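You operate a simulated robot arm through the tools that you are given. There is no shell and no other tool. Be economical: measure what you need, move in short steps, check, and stop when the job is done.

Carry out the task below with a simulated two-armed robot. There is one attempt and no reset: what you move stays moved.

JOB
On the far end of the pantry worktop, fold the red striped towel in half.

Only the result counts: the job must be done as asked and must still hold three seconds after the hand-in. Knocking over, shifting, dropping, spilling or breaking anything else fails it. Flat cloth is picked up by pressing the open fingertips on it (5 to 10 N) and closing them slowly along it; thin cloth reads only 2 to 8 mm in the jaws.

ROBOT AND FRAMES
Two 7-joint arms with two-finger parallel grippers on one trunk, on a base that drives. Base frame: it is fixed to the floor where the robot stands at the start and does not move with it; the origin is under the middle of the robot, x ahead of it, y to its left, z up. Lengths are in mm, angles in degrees, forces in N, time in s.
The left shoulder is at the start at [70, 134, 1226], the right one opposite. Places, roughly: far end of the pantry worktop [500, -100, 900]. Payload 1.57 kg a hand.
The tool frame of a hand sits at the grasp point between the pads (the TCP): z along the fingers, y along the line on which they close. The tips reach 30 mm beyond it. The gripper opens to 80 mm. The fingers are 17 mm wide and 12 mm thick; the gripper's body (40 by 82 mm) begins 80 mm behind the TCP.
Orientation is that of the tool frame in the base frame, as a unit quaternion [x, y, z, w]. With the fingers straight down and closing along the base's y, the tool's x points along the base's -x, its y along +y and its z along -z.

CONTROLS
- The arms move only by the tool servo_tool. It takes "left_increments", "right_increments" or both (then of equal length, played together; a hand with none holds still); each is text: rows parted by semicolons, each of 7 numbers parted by spaces: the shift along the base's x, y, z in mm, then the turn, a rotation vector about the base's x, y, z in degrees, then the finger opening in mm, from 0 to 80. In form: tx ty tz wx wy wz hand; .... A call has 1 to 20 rows; each row shifts and turns the commanded pose from where the row before left it. A row lasts 0.2 s, in which the tool goes at most 50 mm and 8.6 degrees; a call with a longer step from one row to the next is refused whole, and so is a gripper value outside its range. A pose out of reach is approached as far as the arm can. The call stops where the force on the tool passes 40 N (or 10 N more than at its start, if that is more) or the arm is blocked; 0.2 s more then pass. Each finger travels about 153 mm/s and halts on what it meets, pressing with about 23 N; the grip force reading is that of the motor and also rises with nothing between the fingers. The clock runs only during rows and for 0.2 s after the last one: add rows that do not move to give the fingers time. The reply holds the time, the measured pose of the TCP, the force on the tool along the base axes, the opening and the grip force, in the units named above and with some noise, with the torque about the TCP (base axes, N m) and any sound that the robot's microphone picked up.
- Cameras (640 x 400 px; columns grow to the right, rows downward): "scene" is now at [122.2, -29.1, 1443.4]; the picture's right is [-0.34, -0.94, 0.00], its down [-0.73, 0.26, -0.63] and it looks along [0.59, -0.21, -0.78] (base axes); focal length 232 px, centre (320, 200). "left" rides on the left gripper at [72, 6, -122] in its tool frame; the picture's right is [-0.09, 1.00, 0.00], its down [-0.84, -0.08, -0.54] and it looks along [-0.54, -0.05, 0.84] (tool axes); focal length 238 px, centre (320, 200). "right" rides on the right gripper at [72, -7, -122] in its tool frame; the picture's right is [0.09, 1.00, 0.00], its down [-0.84, 0.08, -0.54] and it looks along [-0.54, 0.05, 0.84] (tool axes); focal length 238 px, centre (320, 200). There is no depth. A picture from a camera that has moved, and an enlarged one, comes with that camera's place and axes in the base frame and with its lens. The place of the scene camera against the robot may be out by one fixed shift of up to 18 mm in any direction.
- snapshot(camera): a new picture of that camera. No time passes.
- slide_trunk(by): slides the trunk up (or, below 0, down) by that many mm; the arms and the scene camera ride with it, the base frame stays. It gives what a move gives, with no picture.
- roll_base(legs): drives the robot by 1 to 6 legs, each [ahead, left, turn to the left] in mm, mm and degrees, along the robot's own axes; the way and the turn of a leg run together, so that a leg with both is an arc; at most 1500 mm and 180 degrees a leg. The arms and the cameras ride along, it lands a little off, and it stops where it bumps. It gives what a move gives.
- turn_head(pan, tilt): turns the head with the scene camera to pan (to the left, within 86 degrees either way) and tilt (down, from -29 to 69), counted from straight ahead of the robot. It gives what a move gives.
- inspect(camera, box): a new picture of the part [left, top, right, bottom] of that camera's present view, enlarged. No time passes.
- sign_off(): hands the job in; it is judged then, once.

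Go step by step. Nothing tells you exact positions but the pictures and the camera data: compare them with the known pose of the tool, close in by small moves and look again before you grip or let go. The budget is 120 turns and 100 pictures, counting those below and the enlarged ones. Unless the task says otherwise, let go and move clear before handing in, and close with one line.

The tools are called after ">>>" as name(argument=value, ...) on one line, values as JSON. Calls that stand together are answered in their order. servo_tool: Moves the arms, as the interface text tells. Its arguments: {"type":"object","properties":{"left_increments":{"type":"string"},"right_increments":{"type":"string"}},"required":[]} The other tools are called the same way: slide_trunk (by) slides the trunk up or down; roll_base (legs) drives the base; turn_head (pan, tilt) turns the head that bears the scene camera; snapshot (camera) takes a picture; inspect (camera, box) takes an enlarged picture of a part of a camera's view; sign_off () hands the job in.

At the start:

```text
time: 0.0
left_eef_pos: [434.1, 116.1, 1116.9]
left_tool_rot: [0.0, 1.0, -0.001, 0.0]
left_ft_force: [0.4, -0.5, 0.3]
left_moment: [-0.01, -0.01, -0.02]
left_finger_gap: 80.2
left_finger_force: 0.1
right_eef_pos: [499.8, -203.6, 1096.4]
right_tool_rot: [0.0, 1.0, 0.0, 0.001]
right_ft_force: [-0.1, -0.7, 0.2]
right_moment: [-0.02, -0.03, -0.02]
right_finger_gap: 79.7
right_finger_force: 0.0
trunk travel left (down, up): [-800.0, 140.0]
robot x, y, heading: [-0.6, -0.7, -0.3]
head pan, tilt: [-19.6, 51.0]
```

scene: 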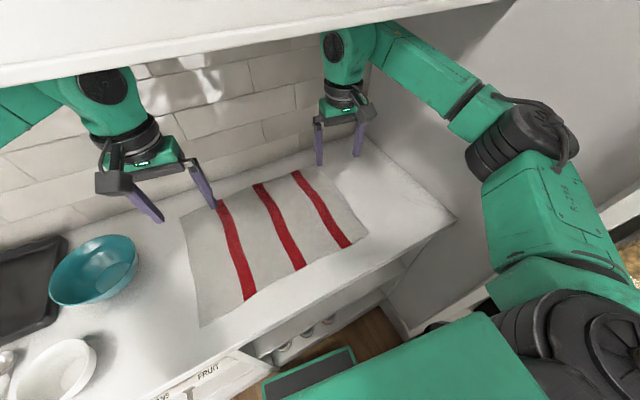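
right: 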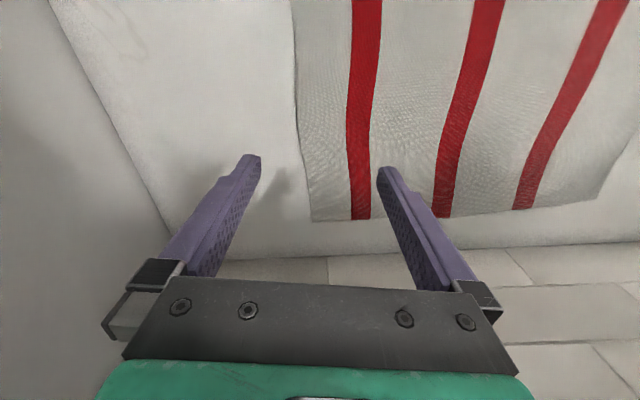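
left: 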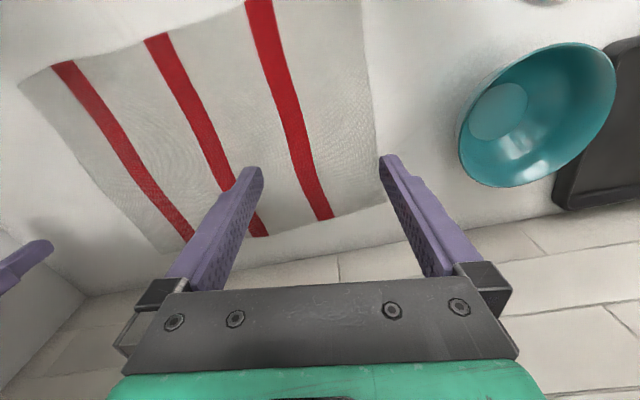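

The red striped towel lies flat in front of the robot, about 430 mm wide and 330 mm deep, with its back edge near the wall. I'll look more closely at its corners before choosing how to fold it.

>>> inspect(camera="scene", box=[160, 130, 480, 330])

>>> inspect(camera="left", box=[0, 0, 400, 300])

>>> turn_head(pan=0, tilt=60)

>>> snapshot(camera="scene")

```text
2.00 times, centred on (320, 230) of scene
camera zoom: at [122.2, -29.1, 1443.4], right [-0.34, -0.94, 0.0], down [-0.73, 0.26, -0.63], along [0.59, -0.21, -0.78], focal length 463 px, centre (320, 140)
```

zoom: 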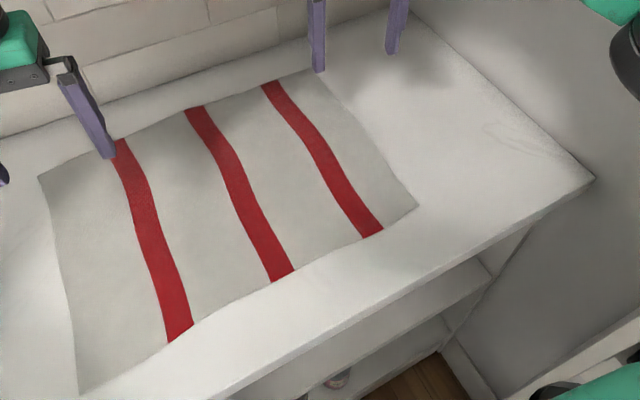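

```text
1.33 times, centred on (200, 150) of left
camera zoom: at [363.0, 123.1, 1239.3], right [0.09, 1.0, 0.0], down [0.84, -0.08, 0.54], along [0.54, -0.05, -0.84], focal length 318 px, centre (480, 267)
```

zoom: 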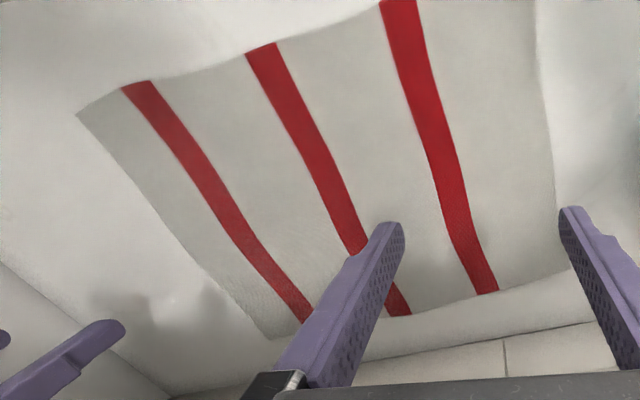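

```text
time: 0.8
left_eef_pos: [433.6, 117.9, 1116.1]
left_tool_rot: [0.0, 1.0, 0.0, 0.001]
left_ft_force: [0.1, -0.3, 0.0]
left_moment: [-0.01, -0.04, -0.01]
left_finger_gap: 79.7
left_finger_force: 0.1
right_eef_pos: [499.6, -204.4, 1095.4]
right_tool_rot: [0.0, 1.0, 0.0, 0.0]
right_ft_force: [0.1, -0.6, -1.0]
right_moment: [-0.03, 0.0, 0.01]
right_finger_gap: 80.0
right_finger_force: 0.0
trunk travel left (down, up): [-800.0, 140.0]
robot x, y, heading: [-0.1, 1.3, -0.1]
head pan, tilt: [0.0, 60.0]
```

```text
94 pictures are left
camera scene: at [117.1, -3.7, 1432.2], right [0.0, -1.0, 0.0], down [-0.87, 0.0, -0.5], along [0.5, 0.0, -0.87], focal length 232 px, centre (320, 200)
```

scene: 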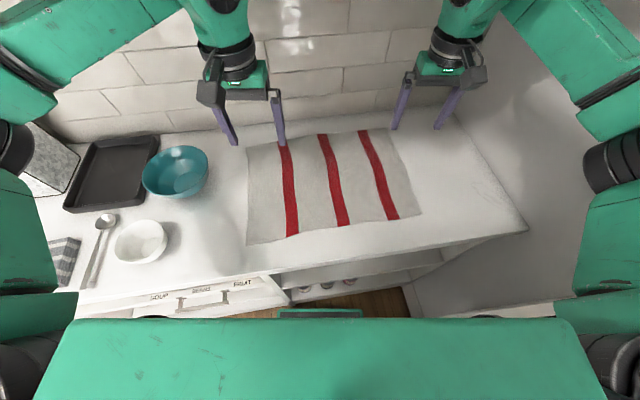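

The towel and worktop are turned about 9° to the left relative to the robot. I'd like to square up to them and move closer, so first I'll check the clearances to the right and below.

>>> turn_head(pan=-65, tilt=35)

>>> snapshot(camera="scene")

>>> turn_head(pan=0, tilt=20)

>>> snapshot(camera="scene")

>>> turn_head(pan=0, tilt=69)

>>> snapshot(camera="scene")

```text
time: 2.2
left_eef_pos: [433.7, 117.5, 1116.7]
left_tool_rot: [-0.001, 1.0, -0.002, -0.001]
left_ft_force: [0.1, -0.4, -0.5]
left_moment: [-0.02, 0.01, -0.03]
left_finger_gap: 79.8
left_finger_force: 0.2
right_eef_pos: [499.5, -205.0, 1096.4]
right_tool_rot: [0.0, 1.0, -0.001, 0.0]
right_ft_force: [-0.1, 0.5, 0.9]
right_moment: [0.0, 0.01, -0.02]
right_finger_gap: 79.8
right_finger_force: 0.0
trunk travel left (down, up): [-800.0, 140.0]
robot x, y, heading: [-0.9, 1.0, -0.0]
head pan, tilt: [-65.0, 35.0]
```

```text
93 pictures are left
camera scene: at [87.8, -83.4, 1466.4], right [-0.91, -0.42, 0.0], down [-0.24, 0.52, -0.82], along [0.35, -0.74, -0.57], focal length 232 px, centre (320, 200)
```

scene: 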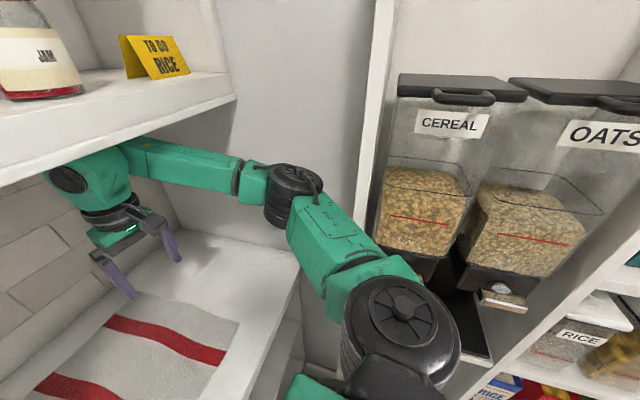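

```text
time: 3.5
left_eef_pos: [433.6, 117.5, 1115.6]
left_tool_rot: [-0.001, 1.0, -0.001, 0.0]
left_ft_force: [-0.1, -0.7, 0.7]
left_moment: [0.0, 0.0, 0.0]
left_finger_gap: 80.0
left_finger_force: 0.0
right_eef_pos: [499.7, -203.7, 1095.0]
right_tool_rot: [0.0, 1.0, -0.001, 0.0]
right_ft_force: [-0.5, -0.4, 0.7]
right_moment: [0.05, 0.01, 0.02]
right_finger_gap: 80.0
right_finger_force: 0.1
trunk travel left (down, up): [-800.0, 140.0]
robot x, y, heading: [2.9, -1.2, -0.0]
head pan, tilt: [0.0, 20.0]
```

```text
92 pictures are left
camera scene: at [143.6, -3.7, 1490.3], right [0.0, -1.0, 0.0], down [-0.34, 0.0, -0.94], along [0.94, 0.0, -0.34], focal length 232 px, centre (320, 200)
```

scene: 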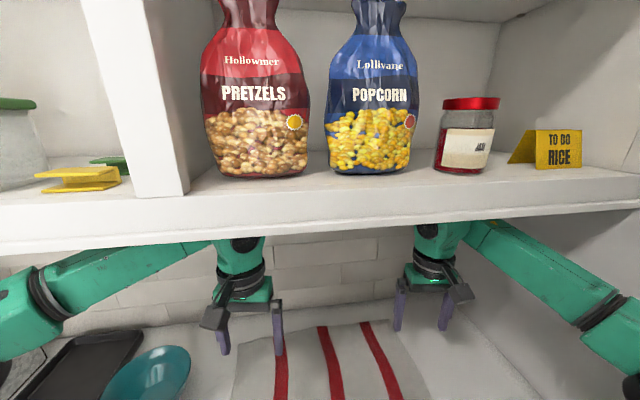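

```text
time: 4.7
left_eef_pos: [434.1, 117.9, 1118.2]
left_tool_rot: [-0.001, 1.0, -0.001, 0.0]
left_ft_force: [-0.3, -0.1, 0.0]
left_moment: [0.02, 0.0, 0.03]
left_finger_gap: 80.0
left_finger_force: 0.1
right_eef_pos: [499.5, -203.8, 1096.9]
right_tool_rot: [0.0, 1.0, -0.001, 0.0]
right_ft_force: [0.2, 0.3, 0.5]
right_moment: [-0.05, -0.04, 0.01]
right_finger_gap: 79.9
right_finger_force: 0.3
trunk travel left (down, up): [-800.0, 140.0]
robot x, y, heading: [3.3, 0.3, -0.2]
head pan, tilt: [0.0, 68.8]
```

```text
91 pictures are left
camera scene: at [106.5, -3.6, 1422.8], right [0.0, -1.0, 0.0], down [-0.93, 0.0, -0.36], along [0.36, 0.0, -0.93], focal length 232 px, centre (320, 200)
```

scene: 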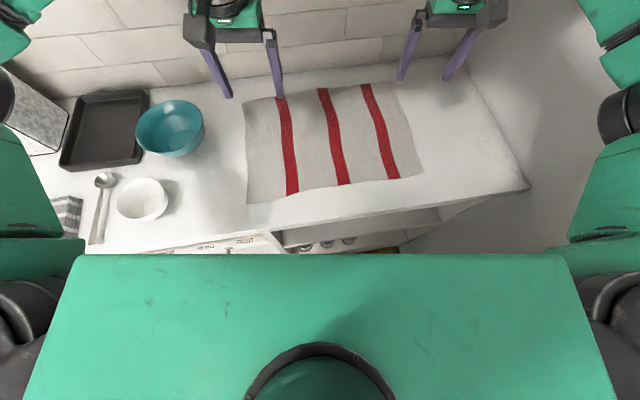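

The right panel is about 580 mm away and a shelf sits above the worktop. I'll lower the trunk a little, turn 9.5° left to square up with the towel, then move 60 mm right and 30 mm forward.

>>> slide_trunk(by=-60)

>>> roll_base(legs=[[0, 0, 9.5], [0, -60, 0], [30, 0, 0]])

>>> turn_head(pan=0, tilt=60)

>>> snapshot(camera="scene")

>>> snapshot(camera="right")

>>> snapshot(camera="left")

```text
time: 5.7
left_eef_pos: [433.3, 116.4, 1057.3]
left_tool_rot: [0.0, 1.0, -0.001, -0.001]
left_ft_force: [-0.5, 0.5, -0.2]
left_moment: [-0.02, 0.02, -0.03]
left_finger_gap: 79.9
left_finger_force: 0.0
right_eef_pos: [498.5, -203.1, 1037.0]
right_tool_rot: [0.0, 1.0, -0.001, -0.001]
right_ft_force: [0.2, 1.0, -0.1]
right_moment: [0.02, -0.02, 0.0]
right_finger_gap: 80.0
right_finger_force: 0.0
trunk travel left (down, up): [-740.0, 200.0]
robot x, y, heading: [0.5, 3.8, -0.3]
head pan, tilt: [0.0, 68.8]
```

```text
time: 7.8
left_eef_pos: [442.8, 134.9, 1059.6]
left_tool_rot: [-0.083, 0.997, -0.001, 0.002]
left_ft_force: [-1.6, 0.4, -0.3]
left_moment: [0.0, -0.11, -0.02]
left_finger_gap: 80.2
left_finger_force: 0.1
right_eef_pos: [559.6, -170.7, 1038.4]
right_tool_rot: [-0.084, 0.996, -0.001, 0.003]
right_ft_force: [-0.8, 0.1, 0.3]
right_moment: [-0.05, -0.05, 0.03]
right_finger_gap: 79.9
right_finger_force: 0.0
trunk travel left (down, up): [-740.0, 200.0]
robot x, y, heading: [37.2, -54.6, 9.7]
head pan, tilt: [0.0, 68.8]
```

```text
time: 8.5
left_eef_pos: [446.7, 133.4, 1056.5]
left_tool_rot: [-0.084, 0.996, -0.001, 0.001]
left_ft_force: [-0.7, -0.2, 0.2]
left_moment: [0.0, 0.03, 0.04]
left_finger_gap: 79.9
left_finger_force: 0.1
right_eef_pos: [565.8, -172.3, 1035.5]
right_tool_rot: [-0.084, 0.996, -0.001, 0.0]
right_ft_force: [-0.5, 0.3, 0.1]
right_moment: [-0.02, -0.01, 0.02]
right_finger_gap: 80.2
right_finger_force: 0.0
trunk travel left (down, up): [-740.0, 200.0]
robot x, y, heading: [39.2, -57.7, 9.6]
head pan, tilt: [0.0, 60.0]
```

```text
90 pictures are left
camera scene: at [154.5, -38.0, 1372.1], right [0.17, -0.99, 0.0], down [-0.85, -0.14, -0.5], along [0.49, 0.08, -0.87], focal length 232 px, centre (320, 200)
```

scene: 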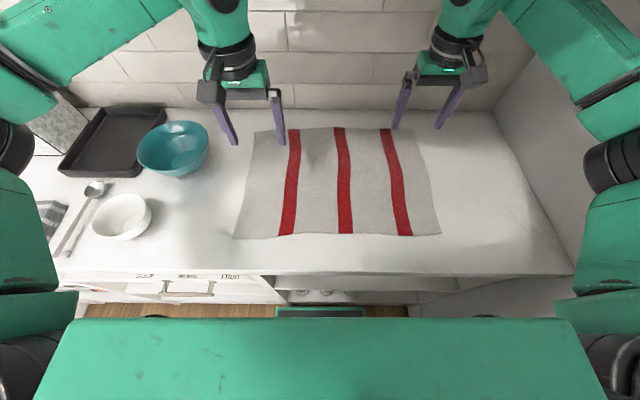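

```text
89 pictures are left
camera right: at [494.4, -189.4, 1157.9], right [-0.26, 0.97, 0.0], down [0.81, 0.22, 0.54], along [0.52, 0.14, -0.84], focal length 238 px, centre (320, 200)
```

right: 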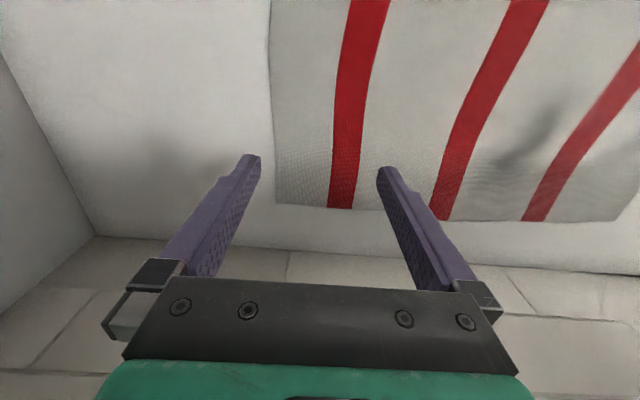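

```text
88 pictures are left
camera left: at [376.3, 127.7, 1179.2], right [-0.07, 1.0, 0.0], down [0.84, 0.06, 0.54], along [0.54, 0.04, -0.84], focal length 238 px, centre (320, 200)
```

left: 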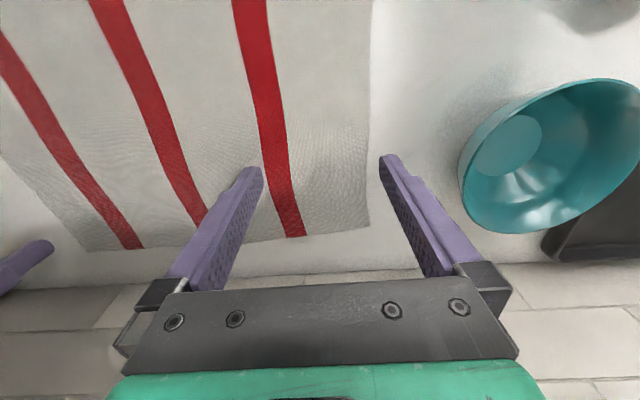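

The robot is now squared up to the towel. My estimates of the corner positions differ between cameras, so I'll zoom in and use the stripes to cross-check.

>>> inspect(camera="scene", box=[220, 100, 460, 250])

>>> inspect(camera="right", box=[220, 0, 540, 240])

```text
2.67 times, centred on (340, 175) of scene
camera zoom: at [154.5, -38.0, 1372.1], right [0.17, -0.99, 0.0], down [-0.85, -0.14, -0.5], along [0.49, 0.08, -0.87], focal length 617 px, centre (267, 267)
```

zoom: 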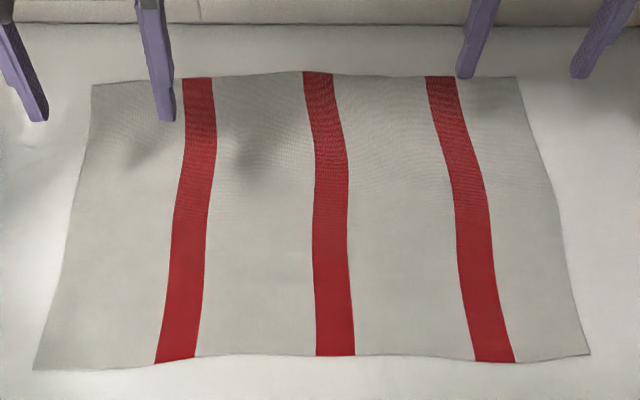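

```text
1.67 times, centred on (380, 120) of right
camera zoom: at [494.4, -189.4, 1157.9], right [-0.26, 0.97, 0.0], down [0.81, 0.22, 0.54], along [0.52, 0.14, -0.84], focal length 397 px, centre (220, 333)
```

zoom: 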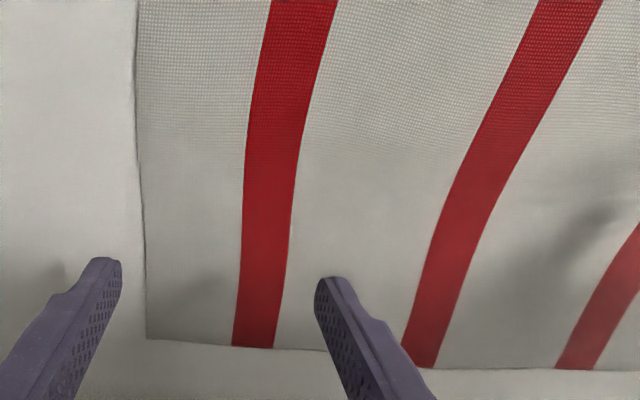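

The wrist and scene cameras agree when I take the towel's surface to be at z ≈ 915. In the robot's own frame it then spans about 285 to 585 ahead and from 175 left to 250 right. I'll bring both hands above the two front corners.

>>> servo_tool(right_increments="-38.8 -8 0 0 0 0 80; -38.8 -8 0 0 0 0 80; -38.8 -8 0 0 0 0 80; -38.8 -8 0 0 0 0 80; -38.8 -8 0 0 0 0 80; 0 0 -18 0 0 0 60; 0 0 -17 0 0 0 60; 0 0 0 0 0 0 60", left_increments="-28.2 -1.4 0 0 0 0 80; -28.2 -1.4 0 0 0 0 80; -28.2 -1.4 0 0 0 0 80; -28.2 -1.4 0 0 0 0 80; -28.2 -1.4 0 0 0 0 80; 0 0 -28 0 0 0 60; 0 0 -28 0 0 0 60; 0 0 0 0 0 0 60")

>>> snapshot(camera="right")

>>> snapshot(camera="left")

>>> snapshot(camera="scene")

```text
time: 10.3
left_eef_pos: [314.8, 133.9, 996.1]
left_tool_rot: [-0.084, 0.996, -0.005, -0.006]
left_ft_force: [0.0, 0.2, 0.2]
left_moment: [0.03, -0.02, -0.01]
left_finger_gap: 60.1
left_finger_force: 0.1
right_eef_pos: [380.1, -203.8, 997.3]
right_tool_rot: [-0.084, 0.996, -0.004, -0.006]
right_ft_force: [0.0, 0.8, 0.2]
right_moment: [0.01, 0.01, 0.0]
right_finger_gap: 59.9
right_finger_force: 0.0
trunk travel left (down, up): [-740.0, 200.0]
robot x, y, heading: [38.2, -52.1, 9.6]
head pan, tilt: [0.0, 60.0]
```

```text
85 pictures are left
camera right: at [312.2, -220.4, 1120.2], right [-0.26, 0.97, -0.01], down [0.82, 0.22, 0.53], along [0.51, 0.13, -0.85], focal length 238 px, centre (320, 200)
```

right: 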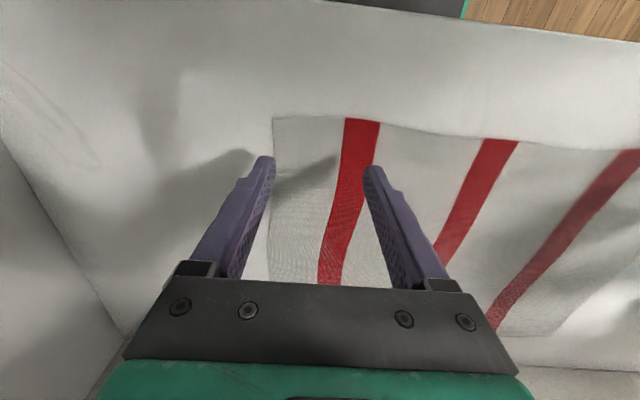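

```text
84 pictures are left
camera left: at [245.9, 129.3, 1119.6], right [-0.08, 1.0, -0.01], down [0.84, 0.07, 0.53], along [0.53, 0.03, -0.85], focal length 238 px, centre (320, 200)
```

left: 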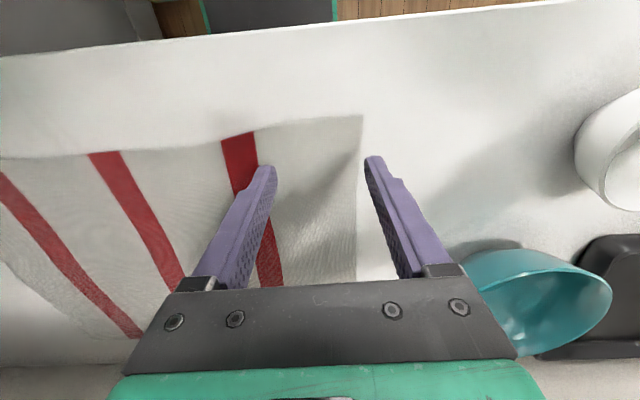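

```text
83 pictures are left
camera scene: at [168.7, -27.3, 1370.4], right [0.17, -0.99, 0.01], down [-0.86, -0.15, -0.49], along [0.48, 0.08, -0.87], focal length 232 px, centre (320, 200)
```

scene: 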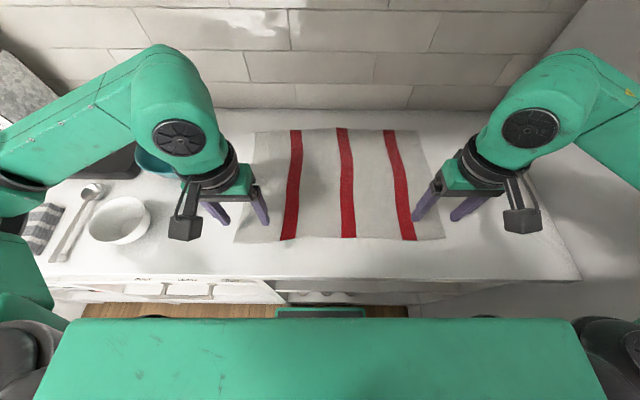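

The hands are above the front corners, about 19 mm in from the front edge. I'll move the left hand slightly inward, lower both to about 15 mm above the surface, and look again.

>>> servo_tool(right_increments="0 0 -10 0 0 0 60; 0 0 -11 0 0 0 60; 0 0 -10 0 0 0 60; 0 0 0 0 0 0 60; 0 0 0 0 0 0 60", left_increments="1.3 -8 -10 0 0 0 60; 0 0 -11 0 0 0 60; 0 0 -10 0 0 0 60; 0 0 0 0 0 0 60; 0 0 0 0 0 0 60")

>>> snapshot(camera="right")

>>> snapshot(camera="left")

```text
time: 11.5
left_eef_pos: [318.1, 126.8, 963.1]
left_tool_rot: [-0.083, 0.996, -0.006, -0.008]
left_ft_force: [-0.1, 0.2, -0.2]
left_moment: [-0.03, 0.02, 0.03]
left_finger_gap: 59.7
left_finger_force: 0.1
right_eef_pos: [382.8, -204.1, 967.2]
right_tool_rot: [-0.084, 0.996, -0.005, -0.007]
right_ft_force: [0.7, 0.0, -0.4]
right_moment: [0.0, 0.01, -0.05]
right_finger_gap: 60.0
right_finger_force: 0.1
trunk travel left (down, up): [-740.0, 200.0]
robot x, y, heading: [37.5, -50.5, 9.8]
head pan, tilt: [0.0, 60.0]
```

```text
82 pictures are left
camera right: at [314.3, -219.5, 1089.5], right [-0.26, 0.97, -0.01], down [0.82, 0.22, 0.53], along [0.51, 0.13, -0.85], focal length 238 px, centre (320, 200)
```

right: 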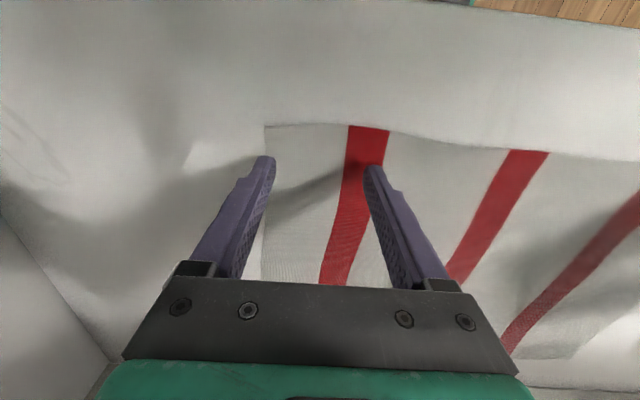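

```text
81 pictures are left
camera left: at [249.6, 122.3, 1087.7], right [-0.08, 1.0, -0.01], down [0.85, 0.07, 0.53], along [0.53, 0.03, -0.85], focal length 238 px, centre (320, 200)
```

left: 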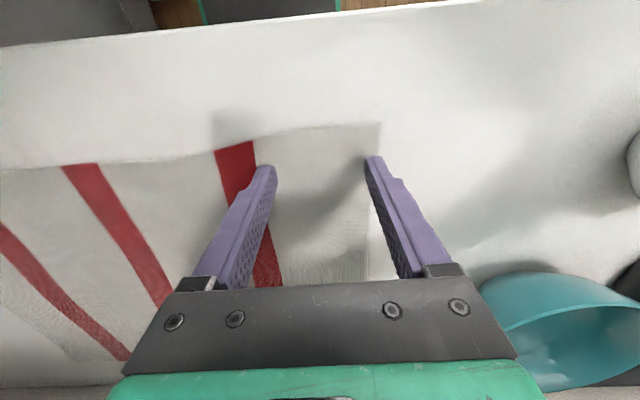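

The surface looks to be at about z = 905 to 919. I'll shift both hands 6 mm toward the front edge and lower them in small steps, watching the force.

>>> servo_tool(right_increments="-5.9 -1 -4 0 0 0 60; 0 0 -4 0 0 0 60; 0 0 -4 0 0 0 60; 0 0 -4 0 0 0 60; 0 0 0 0 0 0 60", left_increments="-5.9 -1 -4 0 0 0 60; 0 0 -4 0 0 0 60; 0 0 -4 0 0 0 60; 0 0 0 0 0 0 60; 0 0 0 0 0 0 60")

```text
time: 12.7
left_eef_pos: [315.3, 127.8, 952.3]
left_tool_rot: [-0.083, 0.996, -0.006, -0.009]
left_ft_force: [0.0, -0.2, 0.0]
left_moment: [-0.01, -0.02, 0.01]
left_finger_gap: 60.2
left_finger_force: 0.1
right_eef_pos: [379.8, -203.4, 950.4]
right_tool_rot: [-0.084, 0.996, -0.005, -0.007]
right_ft_force: [0.0, -1.8, 16.5]
right_moment: [0.5, 0.03, 0.03]
right_finger_gap: 58.9
right_finger_force: 0.1
trunk travel left (down, up): [-740.0, 200.0]
robot x, y, heading: [37.3, -56.3, 9.5]
head pan, tilt: [0.0, 60.0]
```

The right hand is touching at TCP z ≈ 950, so the surface is at about 920. I'll ease the right hand up and bring the left down to touch.

>>> servo_tool(right_increments="0 0 1.5 0 0 0 60; 0 0 0 0 0 0 60; 0 0 0 0 0 0 60", left_increments="0 0 -1.5 0 0 0 60; 0 0 -1.5 0 0 0 60; 0 0 0 0 0 0 60")

>>> snapshot(camera="right")

>>> snapshot(camera="left")

```text
time: 13.4
left_eef_pos: [314.1, 127.6, 951.2]
left_tool_rot: [-0.086, 0.996, -0.006, -0.005]
left_ft_force: [1.6, -0.4, 4.4]
left_moment: [0.16, 0.0, 0.01]
left_finger_gap: 59.5
left_finger_force: 0.0
right_eef_pos: [378.3, -201.9, 952.6]
right_tool_rot: [-0.086, 0.996, -0.005, -0.009]
right_ft_force: [-0.2, 0.1, 0.4]
right_moment: [0.0, 0.02, 0.01]
right_finger_gap: 60.0
right_finger_force: 0.0
trunk travel left (down, up): [-740.0, 200.0]
robot x, y, heading: [39.2, -53.7, 9.5]
head pan, tilt: [0.0, 60.0]
stopped in row 3 (left hand): the force on the tool passed its limit (the readings are from after the stop); the commanded pose is now the measured one
```

```text
80 pictures are left
camera right: at [309.8, -218.6, 1075.6], right [-0.26, 0.96, -0.01], down [0.82, 0.23, 0.53], along [0.51, 0.13, -0.85], focal length 238 px, centre (320, 200)
```

right: 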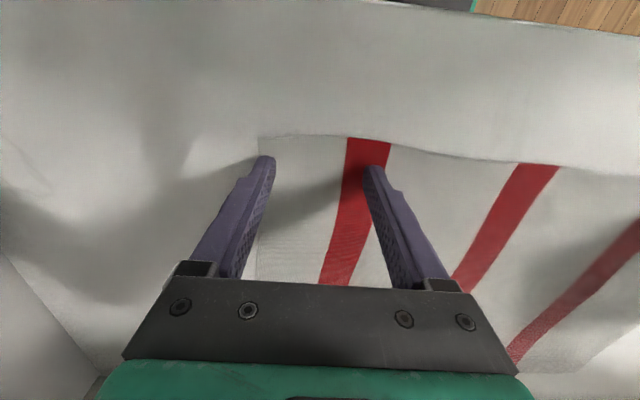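

```text
79 pictures are left
camera left: at [244.3, 123.1, 1074.6], right [-0.08, 1.0, -0.01], down [0.84, 0.07, 0.53], along [0.53, 0.03, -0.85], focal length 238 px, centre (320, 200)
```

left: 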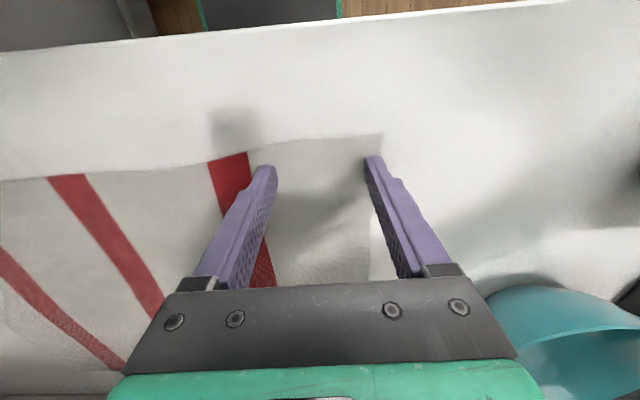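

The left hand now presses with about 4 N. I'll bring the right down 1 mm to match.

>>> servo_tool(right_increments="0 0 -1 0 0 0 60; 0 0 0 0 0 0 60; 0 0 0 0 0 0 60")

```text
time: 14.2
left_eef_pos: [314.0, 127.9, 950.9]
left_tool_rot: [-0.086, 0.996, -0.007, -0.006]
left_ft_force: [-4.4, -0.2, 21.5]
left_moment: [0.77, 0.18, 0.16]
left_finger_gap: 60.5
left_finger_force: 0.1
right_eef_pos: [378.9, -202.0, 950.7]
right_tool_rot: [-0.086, 0.996, -0.005, -0.008]
right_ft_force: [-2.4, -0.2, 7.6]
right_moment: [0.27, 0.12, 0.06]
right_finger_gap: 60.1
right_finger_force: 0.1
trunk travel left (down, up): [-740.0, 200.0]
robot x, y, heading: [41.6, -51.1, 9.5]
head pan, tilt: [0.0, 60.0]
```

The moments show that only the left finger of each hand is carrying load, because both tools lean slightly. I'll level them and reduce the left hand's force.

>>> servo_tool(right_increments="0 0 0 0.55 0.1 0 60; 0 0 0 0 0 0 60; 0 0 0 0 0 0 60", left_increments="0 0 0.4 0.7 0.1 0 60; 0 0 0 0 0 0 60; 0 0 0 0 0 0 60")

```text
time: 15.0
left_eef_pos: [314.9, 127.4, 950.5]
left_tool_rot: [-0.085, 0.996, -0.001, -0.007]
left_ft_force: [-3.2, -3.8, 24.3]
left_moment: [0.42, 0.16, 0.11]
left_finger_gap: 59.7
left_finger_force: 0.1
right_eef_pos: [379.3, -201.6, 951.4]
right_tool_rot: [-0.087, 0.996, 0.001, -0.009]
right_ft_force: [-7.4, -1.1, 37.0]
right_moment: [-1.02, -0.05, -0.2]
right_finger_gap: 60.0
right_finger_force: 0.1
trunk travel left (down, up): [-740.0, 200.0]
robot x, y, heading: [40.1, -55.9, 9.8]
head pan, tilt: [0.0, 60.0]
```

The right hand now presses too hard, so I'll ease both up slightly.

>>> servo_tool(right_increments="0 0 0.9 -0.25 0 0 60; 0 0 0 0 0 0 60; 0 0 0 0 0 0 60", left_increments="0 0 0.6 0.2 0 0 60; 0 0 0 0 0 0 60; 0 0 0 0 0 0 60")

```text
time: 15.8
left_eef_pos: [315.1, 127.5, 949.6]
left_tool_rot: [-0.085, 0.996, 0.003, -0.007]
left_ft_force: [-0.2, -0.7, 1.5]
left_moment: [-0.06, -0.03, -0.02]
left_finger_gap: 60.4
left_finger_force: 0.6
right_eef_pos: [378.3, -202.8, 951.8]
right_tool_rot: [-0.084, 0.996, -0.004, -0.011]
right_ft_force: [1.3, 0.5, 5.0]
right_moment: [0.18, 0.0, -0.02]
right_finger_gap: 60.1
right_finger_force: 0.5
trunk travel left (down, up): [-740.0, 200.0]
robot x, y, heading: [40.1, -55.7, 9.5]
head pan, tilt: [0.0, 60.0]
```

Contact is light on both hands. I'll add a touch of pressure and close both slowly along the cloth.

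>>> servo_tool(right_increments="0 0 -0.2 0.1 0 0 60; 0 0 0 0 0 0 56; 0 0 0 0 0 0 52; 0 0 0 0 0 0 48; 0 0 0 0 0 0 44; 0 0 0 0 0 0 40; 0 0 0 0 0 0 36; 0 0 0 0 0 0 32; 0 0 0 0 0 0 28; 0 0 0 0 0 0 24; 0 0 0 0 0 0 20; 0 0 0 0 0 0 16; 0 0 0 0 0 0 12; 0 0 0 0 0 0 8; 0 0 0 0 0 0 4; 0 0 0 0 0 0 0; 0 0 0 0 0 0 0; 0 0 0 0 0 0 0", left_increments="0 0 -0.5 -0.1 0 0 60; 0 0 0 0 0 0 56; 0 0 0 0 0 0 52; 0 0 0 0 0 0 48; 0 0 0 0 0 0 44; 0 0 0 0 0 0 40; 0 0 0 0 0 0 36; 0 0 0 0 0 0 32; 0 0 0 0 0 0 28; 0 0 0 0 0 0 24; 0 0 0 0 0 0 20; 0 0 0 0 0 0 16; 0 0 0 0 0 0 12; 0 0 0 0 0 0 8; 0 0 0 0 0 0 4; 0 0 0 0 0 0 0; 0 0 0 0 0 0 0; 0 0 0 0 0 0 0")

>>> snapshot(camera="right")

>>> snapshot(camera="left")

```text
time: 19.6
left_eef_pos: [315.9, 127.3, 951.6]
left_tool_rot: [-0.085, 0.996, 0.001, -0.007]
left_ft_force: [2.0, -5.0, 20.5]
left_moment: [-0.04, -0.12, -0.03]
left_finger_gap: 6.5
left_finger_force: 23.1
right_eef_pos: [379.5, -201.5, 951.6]
right_tool_rot: [-0.085, 0.996, -0.001, -0.01]
right_ft_force: [-1.8, 9.8, 8.1]
right_moment: [0.29, 0.06, -0.04]
right_finger_gap: 2.3
right_finger_force: 23.3
trunk travel left (down, up): [-740.0, 200.0]
robot x, y, heading: [37.5, -57.7, 9.6]
head pan, tilt: [0.0, 60.0]
```

```text
78 pictures are left
camera right: at [310.7, -219.3, 1074.8], right [-0.26, 0.97, 0.0], down [0.82, 0.22, 0.53], along [0.51, 0.14, -0.85], focal length 238 px, centre (320, 200)
```

right: 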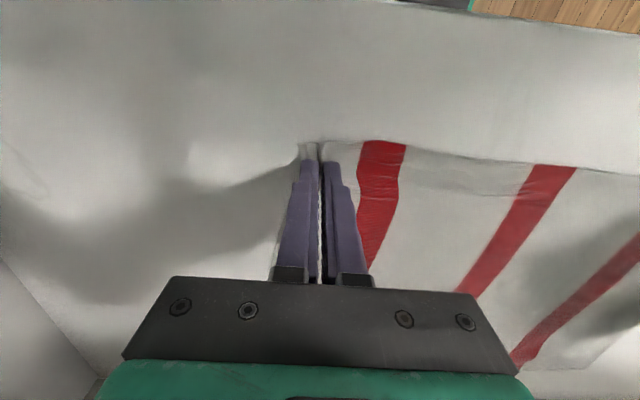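

```text
77 pictures are left
camera left: at [245.8, 121.5, 1074.3], right [-0.08, 1.0, 0.0], down [0.85, 0.06, 0.53], along [0.53, 0.04, -0.85], focal length 238 px, centre (320, 200)
```

left: 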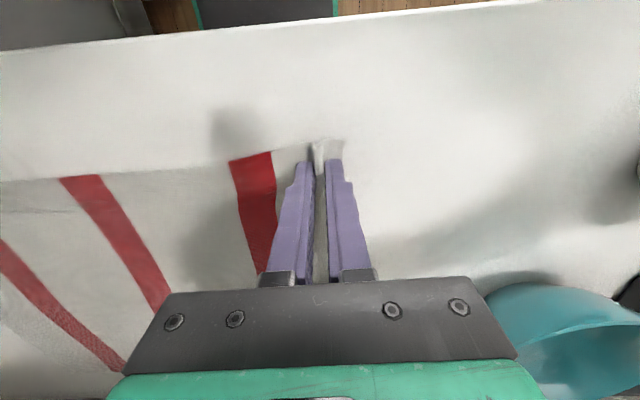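

Both hands have pinched cloth, with gaps of 6.5 and 2.3 mm. I'll start lifting the front edge along the fold arc and check that the grips hold.

>>> servo_tool(right_increments="1.6 0.3 18.8 0 0 0 0; 4.8 0.8 18.3 0 0 0 0; 8 1.4 17.4 0 0 0 0; 10.7 1.8 16 0 0 0 0; 13.4 2.3 14.4 0 0 0 0", left_increments="1.6 0.3 18.8 0 0 0 0; 4.8 0.8 18.3 0 0 0 0; 8 1.4 17.4 0 0 0 0; 10.7 1.8 16 0 0 0 0; 13.4 2.3 14.4 0 0 0 0")

>>> snapshot(camera="right")

>>> snapshot(camera="left")

>>> snapshot(camera="scene")

```text
time: 20.8
left_eef_pos: [341.1, 122.7, 1043.0]
left_tool_rot: [-0.085, 0.996, 0.006, 0.001]
left_ft_force: [1.8, -9.8, -1.2]
left_moment: [-0.29, -0.06, 0.01]
left_finger_gap: 6.4
left_finger_force: 22.7
right_eef_pos: [405.1, -207.3, 1038.9]
right_tool_rot: [-0.083, 0.997, 0.003, -0.002]
right_ft_force: [-2.0, 9.1, 0.5]
right_moment: [0.28, 0.07, -0.04]
right_finger_gap: 1.9
right_finger_force: 22.8
trunk travel left (down, up): [-740.0, 200.0]
robot x, y, heading: [40.1, -56.6, 9.4]
head pan, tilt: [0.0, 60.0]
```

```text
76 pictures are left
camera right: at [334.3, -226.6, 1161.1], right [-0.26, 0.97, 0.01], down [0.81, 0.21, 0.54], along [0.52, 0.14, -0.84], focal length 238 px, centre (320, 200)
```

right: 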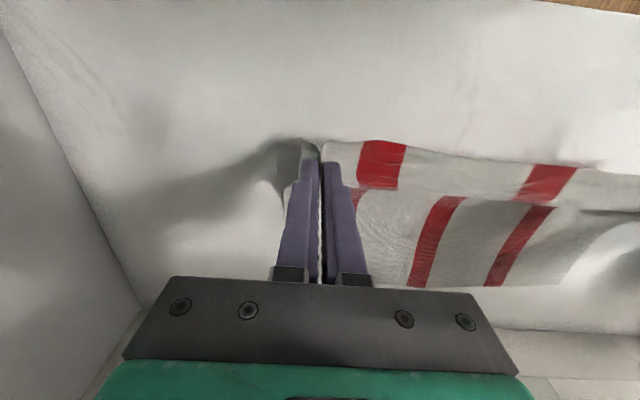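

```text
75 pictures are left
camera left: at [270.4, 115.0, 1164.7], right [-0.07, 1.0, 0.01], down [0.84, 0.06, 0.54], along [0.54, 0.05, -0.84], focal length 238 px, centre (320, 200)
```

left: 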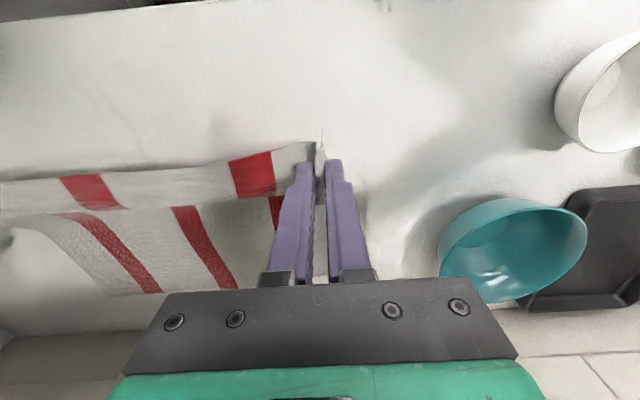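

```text
74 pictures are left
camera scene: at [155.4, -40.2, 1371.8], right [0.17, -0.99, 0.0], down [-0.85, -0.14, -0.5], along [0.49, 0.08, -0.87], focal length 232 px, centre (320, 200)
```

scene: 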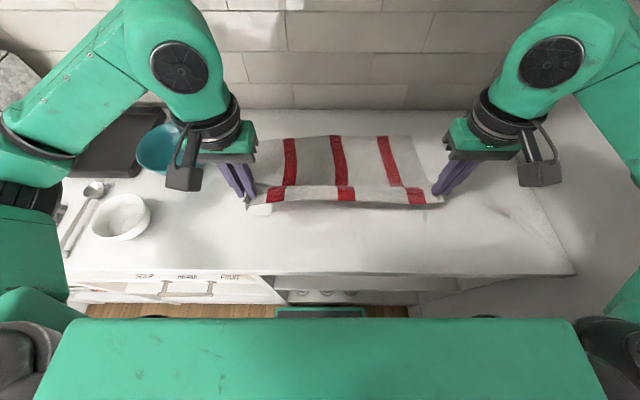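

Both corners are up and the back half is lying still. I'll continue over the arc, moving the hands slightly together to relax the tension and tilting the fingers forward.

>>> servo_tool(right_increments="14.9 7.6 12.2 0.84 -4.93 0 0; 17.6 3 9.8 0.84 -4.93 0 0; 19 3.2 7.2 0.84 -4.93 0 0; 20.1 3.4 4.4 0.84 -4.93 0 0; 20.6 3.5 1.5 0.84 -4.93 0 0; 20.6 3.5 -1.5 0.84 -4.93 0 0; 20.1 3.4 -4.4 0.84 -4.93 0 0; 19 3.2 -7.2 0.84 -4.93 0 0", left_increments="16.5 -2.2 12.2 0.84 -4.93 0 0; 17.6 3 9.8 0.84 -4.93 0 0; 19 3.2 7.2 0.84 -4.93 0 0; 20.1 3.4 4.4 0.84 -4.93 0 0; 20.6 3.5 1.5 0.84 -4.93 0 0; 20.6 3.5 -1.5 0.84 -4.93 0 0; 20.1 3.4 -4.4 0.84 -4.93 0 0; 19 3.2 -7.2 0.84 -4.93 0 0")

>>> snapshot(camera="scene")

>>> snapshot(camera="right")

```text
time: 22.6
left_eef_pos: [494.4, 145.0, 1064.7]
left_tool_rot: [-0.081, 0.935, 0.035, 0.343]
left_ft_force: [0.9, -2.3, 0.1]
left_moment: [-0.05, 0.0, -0.07]
left_finger_gap: 2.2
left_finger_force: 23.0
right_eef_pos: [556.3, -174.9, 1061.4]
right_tool_rot: [-0.08, 0.936, 0.031, 0.34]
right_ft_force: [0.0, 1.6, 0.5]
right_moment: [0.04, -0.02, 0.01]
right_finger_gap: 2.0
right_finger_force: 23.5
trunk travel left (down, up): [-740.0, 200.0]
robot x, y, heading: [39.5, -56.8, 9.7]
head pan, tilt: [0.0, 60.0]
```

```text
73 pictures are left
camera scene: at [155.6, -38.3, 1372.1], right [0.17, -0.99, 0.0], down [-0.85, -0.15, -0.5], along [0.49, 0.08, -0.87], focal length 232 px, centre (320, 200)
```

scene: 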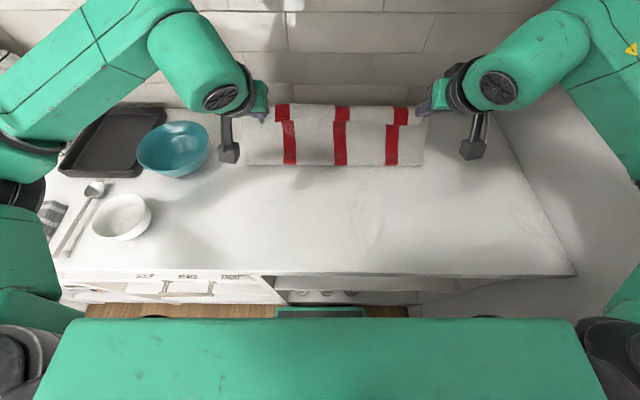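

```text
72 pictures are left
camera right: at [424.8, -205.0, 1109.3], right [-0.24, 0.97, -0.05], down [0.28, 0.12, 0.95], along [0.93, 0.21, -0.3], focal length 238 px, centre (320, 200)
```

right: 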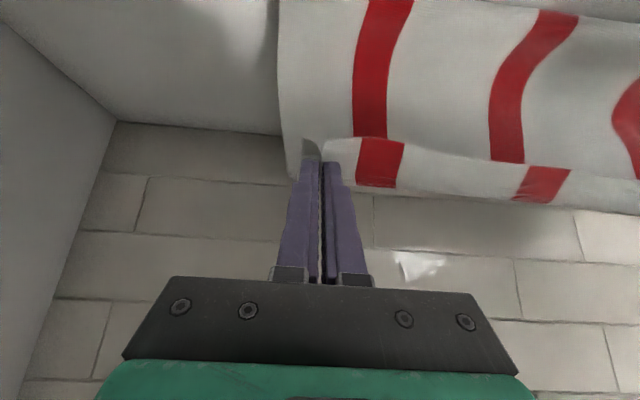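

The fold is going over cleanly. I'll bring the edge down onto the back edge, stopping just above the surface.

>>> servo_tool(right_increments="21.7 3.7 -12 0 0 0 0; 17.7 3 -16 0 0 0 0; 13.8 2.4 -18 0 0 0 0; 9.9 1.7 -18 0 0 0 0; 4.9 0.8 -16 0 0 0 0; 1 0.2 -12 0 0 0 0; 0 0 0 0 0 0 0", left_increments="21.7 3.7 -12 0 0 0 0; 17.7 3 -16 0 0 0 0; 13.8 2.4 -18 0 0 0 0; 9.9 1.7 -18 0 0 0 0; 4.9 0.8 -16 0 0 0 0; 1 0.2 -12 0 0 0 0; 0 0 0 0 0 0 0")

>>> snapshot(camera="scene")

>>> snapshot(camera="right")

>>> snapshot(camera="left")

```text
time: 24.2
left_eef_pos: [562.6, 156.2, 971.8]
left_tool_rot: [-0.08, 0.936, 0.034, 0.342]
left_ft_force: [0.2, -1.7, 0.1]
left_moment: [-0.04, 0.01, -0.06]
left_finger_gap: 2.5
left_finger_force: 22.7
right_eef_pos: [625.0, -163.9, 969.8]
right_tool_rot: [-0.081, 0.936, 0.032, 0.34]
right_ft_force: [-0.4, 1.1, 0.2]
right_moment: [0.04, 0.01, 0.05]
right_finger_gap: 2.2
right_finger_force: 22.9
trunk travel left (down, up): [-740.0, 200.0]
robot x, y, heading: [41.5, -54.8, 9.8]
head pan, tilt: [0.0, 60.0]
```

```text
71 pictures are left
camera scene: at [155.0, -38.5, 1372.2], right [0.17, -0.99, 0.0], down [-0.85, -0.15, -0.5], along [0.49, 0.08, -0.87], focal length 232 px, centre (320, 200)
```

scene: 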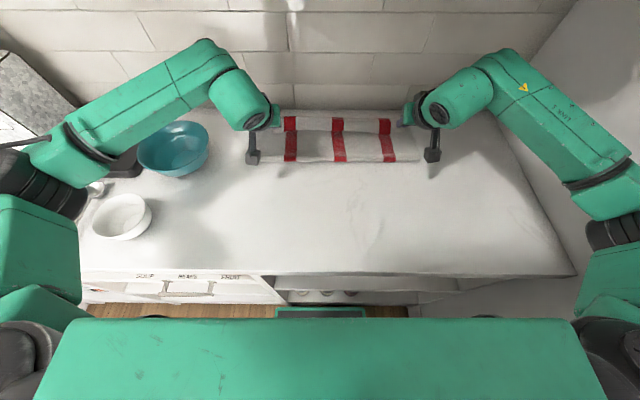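

```text
70 pictures are left
camera right: at [493.6, -192.8, 1017.1], right [-0.24, 0.97, -0.05], down [0.28, 0.12, 0.95], along [0.93, 0.21, -0.3], focal length 238 px, centre (320, 200)
```

right: 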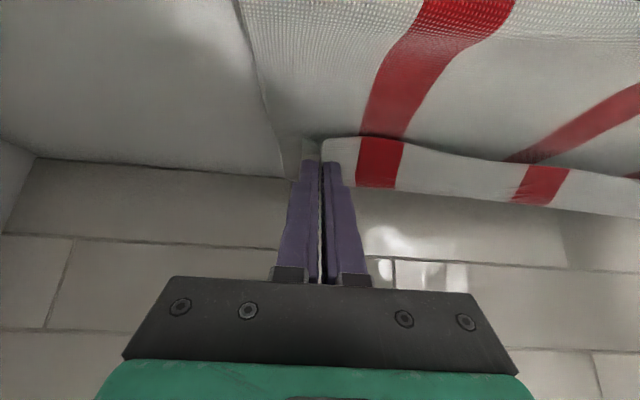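

```text
69 pictures are left
camera left: at [431.2, 138.7, 1018.8], right [-0.1, 0.99, 0.07], down [0.3, -0.03, 0.95], along [0.95, 0.12, -0.29], focal length 238 px, centre (320, 200)
```

left: 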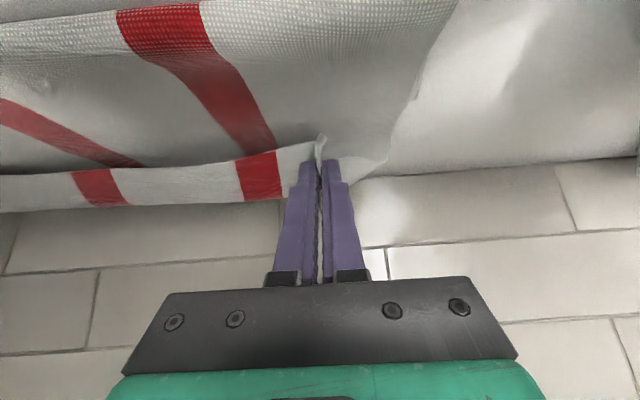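

The hem in the grip still faces the robot, so tilting forward makes it curl over. I'll return the fingers to vertical, which makes the cloth leave the grip more naturally, at about 565 mm ahead of the robot.

>>> servo_tool(right_increments="1.6 0.3 0 -1.35 7.88 0 0; 1.6 0.3 0 -1.35 7.88 0 0; 1.6 0.3 0 -1.35 7.88 0 0; 1.6 0.3 0 -1.35 7.88 0 0; 1.6 0.3 0 -1.35 7.88 0 0; 0 0 -4 0 0 0 0; 0 0 0 0 0 0 0", left_increments="1.6 0.3 0 -1.35 7.88 0 0; 1.6 0.3 0 -1.35 7.88 0 0; 1.6 0.3 0 -1.35 7.88 0 0; 1.6 0.3 0 -1.35 7.88 0 0; 1.6 0.3 0 -1.35 7.88 0 0; 0 0 -4 0 0 0 0; 0 0 0 0 0 0 0")

>>> inspect(camera="scene", box=[200, 80, 480, 255])

>>> snapshot(camera="right")

>>> snapshot(camera="left")

```text
time: 25.8
left_eef_pos: [571.5, 158.7, 968.2]
left_tool_rot: [-0.084, 0.996, 0.005, 0.001]
left_ft_force: [-0.2, -1.3, 1.0]
left_moment: [-0.05, 0.0, -0.04]
left_finger_gap: 2.5
left_finger_force: 23.0
right_eef_pos: [631.6, -162.0, 966.5]
right_tool_rot: [-0.086, 0.996, 0.002, -0.002]
right_ft_force: [-0.9, 1.4, 0.9]
right_moment: [0.03, 0.02, 0.04]
right_finger_gap: 1.6
right_finger_force: 22.8
trunk travel left (down, up): [-740.0, 200.0]
robot x, y, heading: [40.7, -52.7, 10.0]
head pan, tilt: [0.0, 60.0]
```

```text
2.29 times, centred on (340, 168) of scene
camera zoom: at [155.0, -38.5, 1372.2], right [0.17, -0.99, 0.0], down [-0.85, -0.15, -0.5], along [0.49, 0.08, -0.87], focal length 529 px, centre (274, 274)
```

zoom: 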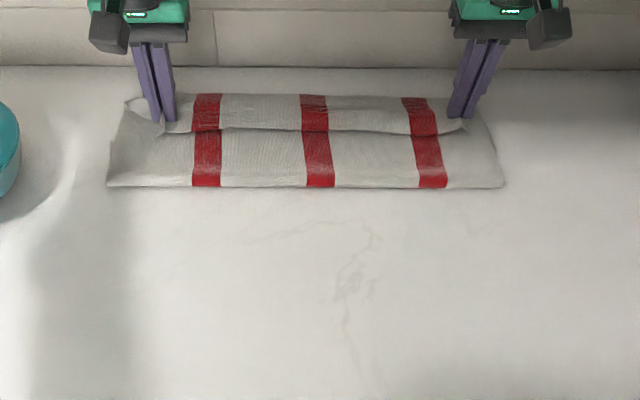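

```text
67 pictures are left
camera right: at [562.4, -180.6, 1087.8], right [-0.26, 0.97, 0.01], down [0.81, 0.22, 0.54], along [0.52, 0.14, -0.84], focal length 238 px, centre (320, 200)
```

right: 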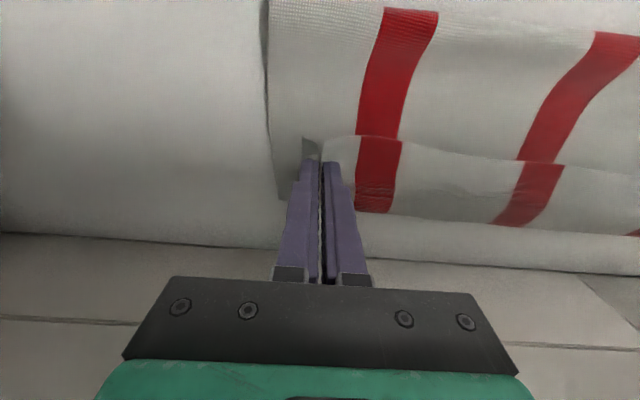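

```text
66 pictures are left
camera left: at [499.6, 150.3, 1090.2], right [-0.08, 1.0, 0.01], down [0.84, 0.06, 0.54], along [0.54, 0.05, -0.84], focal length 238 px, centre (320, 200)
```

left: 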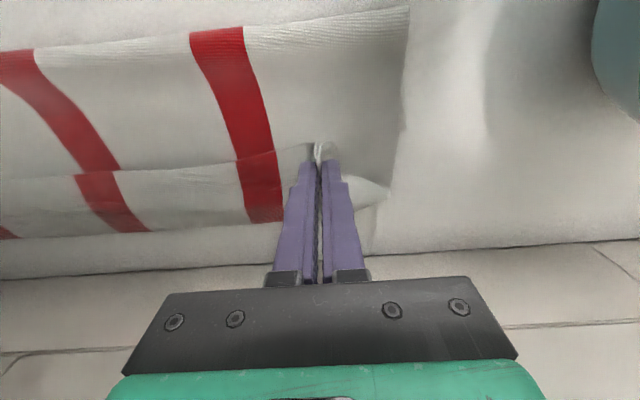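

With this approach a hem curls back on top and the crease ends up off-centre. Folding from back to front suits the hands better, because fingers tilted forward let the cloth hang naturally. I'll unfold along the reverse arc and lay the front edge back down.

>>> servo_tool(right_increments="-4.9 -0.8 20 0 0 0 0; -9.9 -1.7 18 0 0 0 0; -13.8 -2.4 16 0 0 0 0; -16.8 -2.9 14 0 0 0 0; -18.7 -3.2 10 0 0 0 0; -19.7 -3.4 7 0 0 0 0; -19.7 -3.4 4 0 0 0 0; -19.7 -3.4 0 0 0 0 0; -19.7 -3.4 -3 0 0 0 0; -19.7 -3.4 -7 0 0 0 0; -18.7 -3.2 -10 0 0 0 0; -17.7 -3 -13 0 0 0 0; -15.8 -2.7 -15 0 0 0 0; -12.8 -2.2 -17 0 0 0 0; -9.9 -1.7 -18 0 0 0 0; -6.9 -1.2 -8 0 0 0 0; 0 0 0 0 0 0 0", left_increments="-4.9 -0.8 20 0 0 0 0; -9.9 -1.7 18 0 0 0 0; -13.8 -2.4 16 0 0 0 0; -16.8 -2.9 14 0 0 0 0; -18.7 -3.2 10 0 0 0 0; -19.7 -3.4 7 0 0 0 0; -19.7 -3.4 4 0 0 0 0; -19.7 -3.4 0 0 0 0 0; -19.7 -3.4 -3 0 0 0 0; -19.7 -3.4 -7 0 0 0 0; -18.7 -3.2 -10 0 0 0 0; -17.7 -3 -13 0 0 0 0; -15.8 -2.7 -15 0 0 0 0; -12.8 -2.2 -17 0 0 0 0; -9.9 -1.7 -18 0 0 0 0; -6.9 -1.2 -8 0 0 0 0; 0 0 0 0 0 0 0")

>>> snapshot(camera="scene")

```text
time: 29.4
left_eef_pos: [333.5, 119.7, 963.5]
left_tool_rot: [-0.084, 0.996, 0.002, -0.003]
left_ft_force: [-0.5, -2.5, -0.5]
left_moment: [0.0, -0.03, -0.01]
left_finger_gap: 2.2
left_finger_force: 23.1
right_eef_pos: [396.4, -198.1, 962.4]
right_tool_rot: [-0.086, 0.996, 0.0, -0.004]
right_ft_force: [0.2, 0.3, 0.5]
right_moment: [0.03, 0.03, 0.01]
right_finger_gap: 1.8
right_finger_force: 22.7
trunk travel left (down, up): [-740.0, 200.0]
robot x, y, heading: [34.9, -49.5, 9.8]
head pan, tilt: [0.0, 60.0]
```

```text
65 pictures are left
camera scene: at [165.3, -32.2, 1371.0], right [0.17, -0.99, 0.0], down [-0.86, -0.15, -0.49], along [0.49, 0.08, -0.87], focal length 232 px, centre (320, 200)
```

scene: 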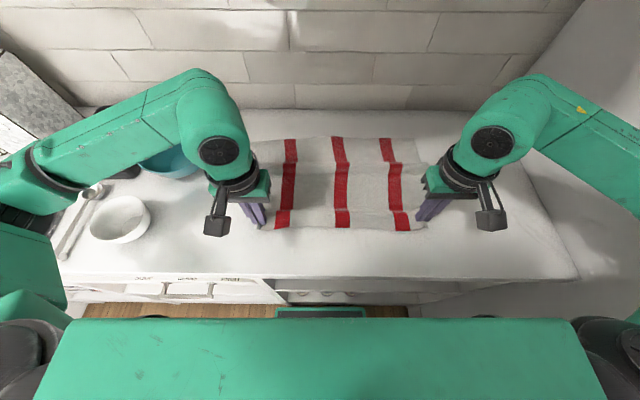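

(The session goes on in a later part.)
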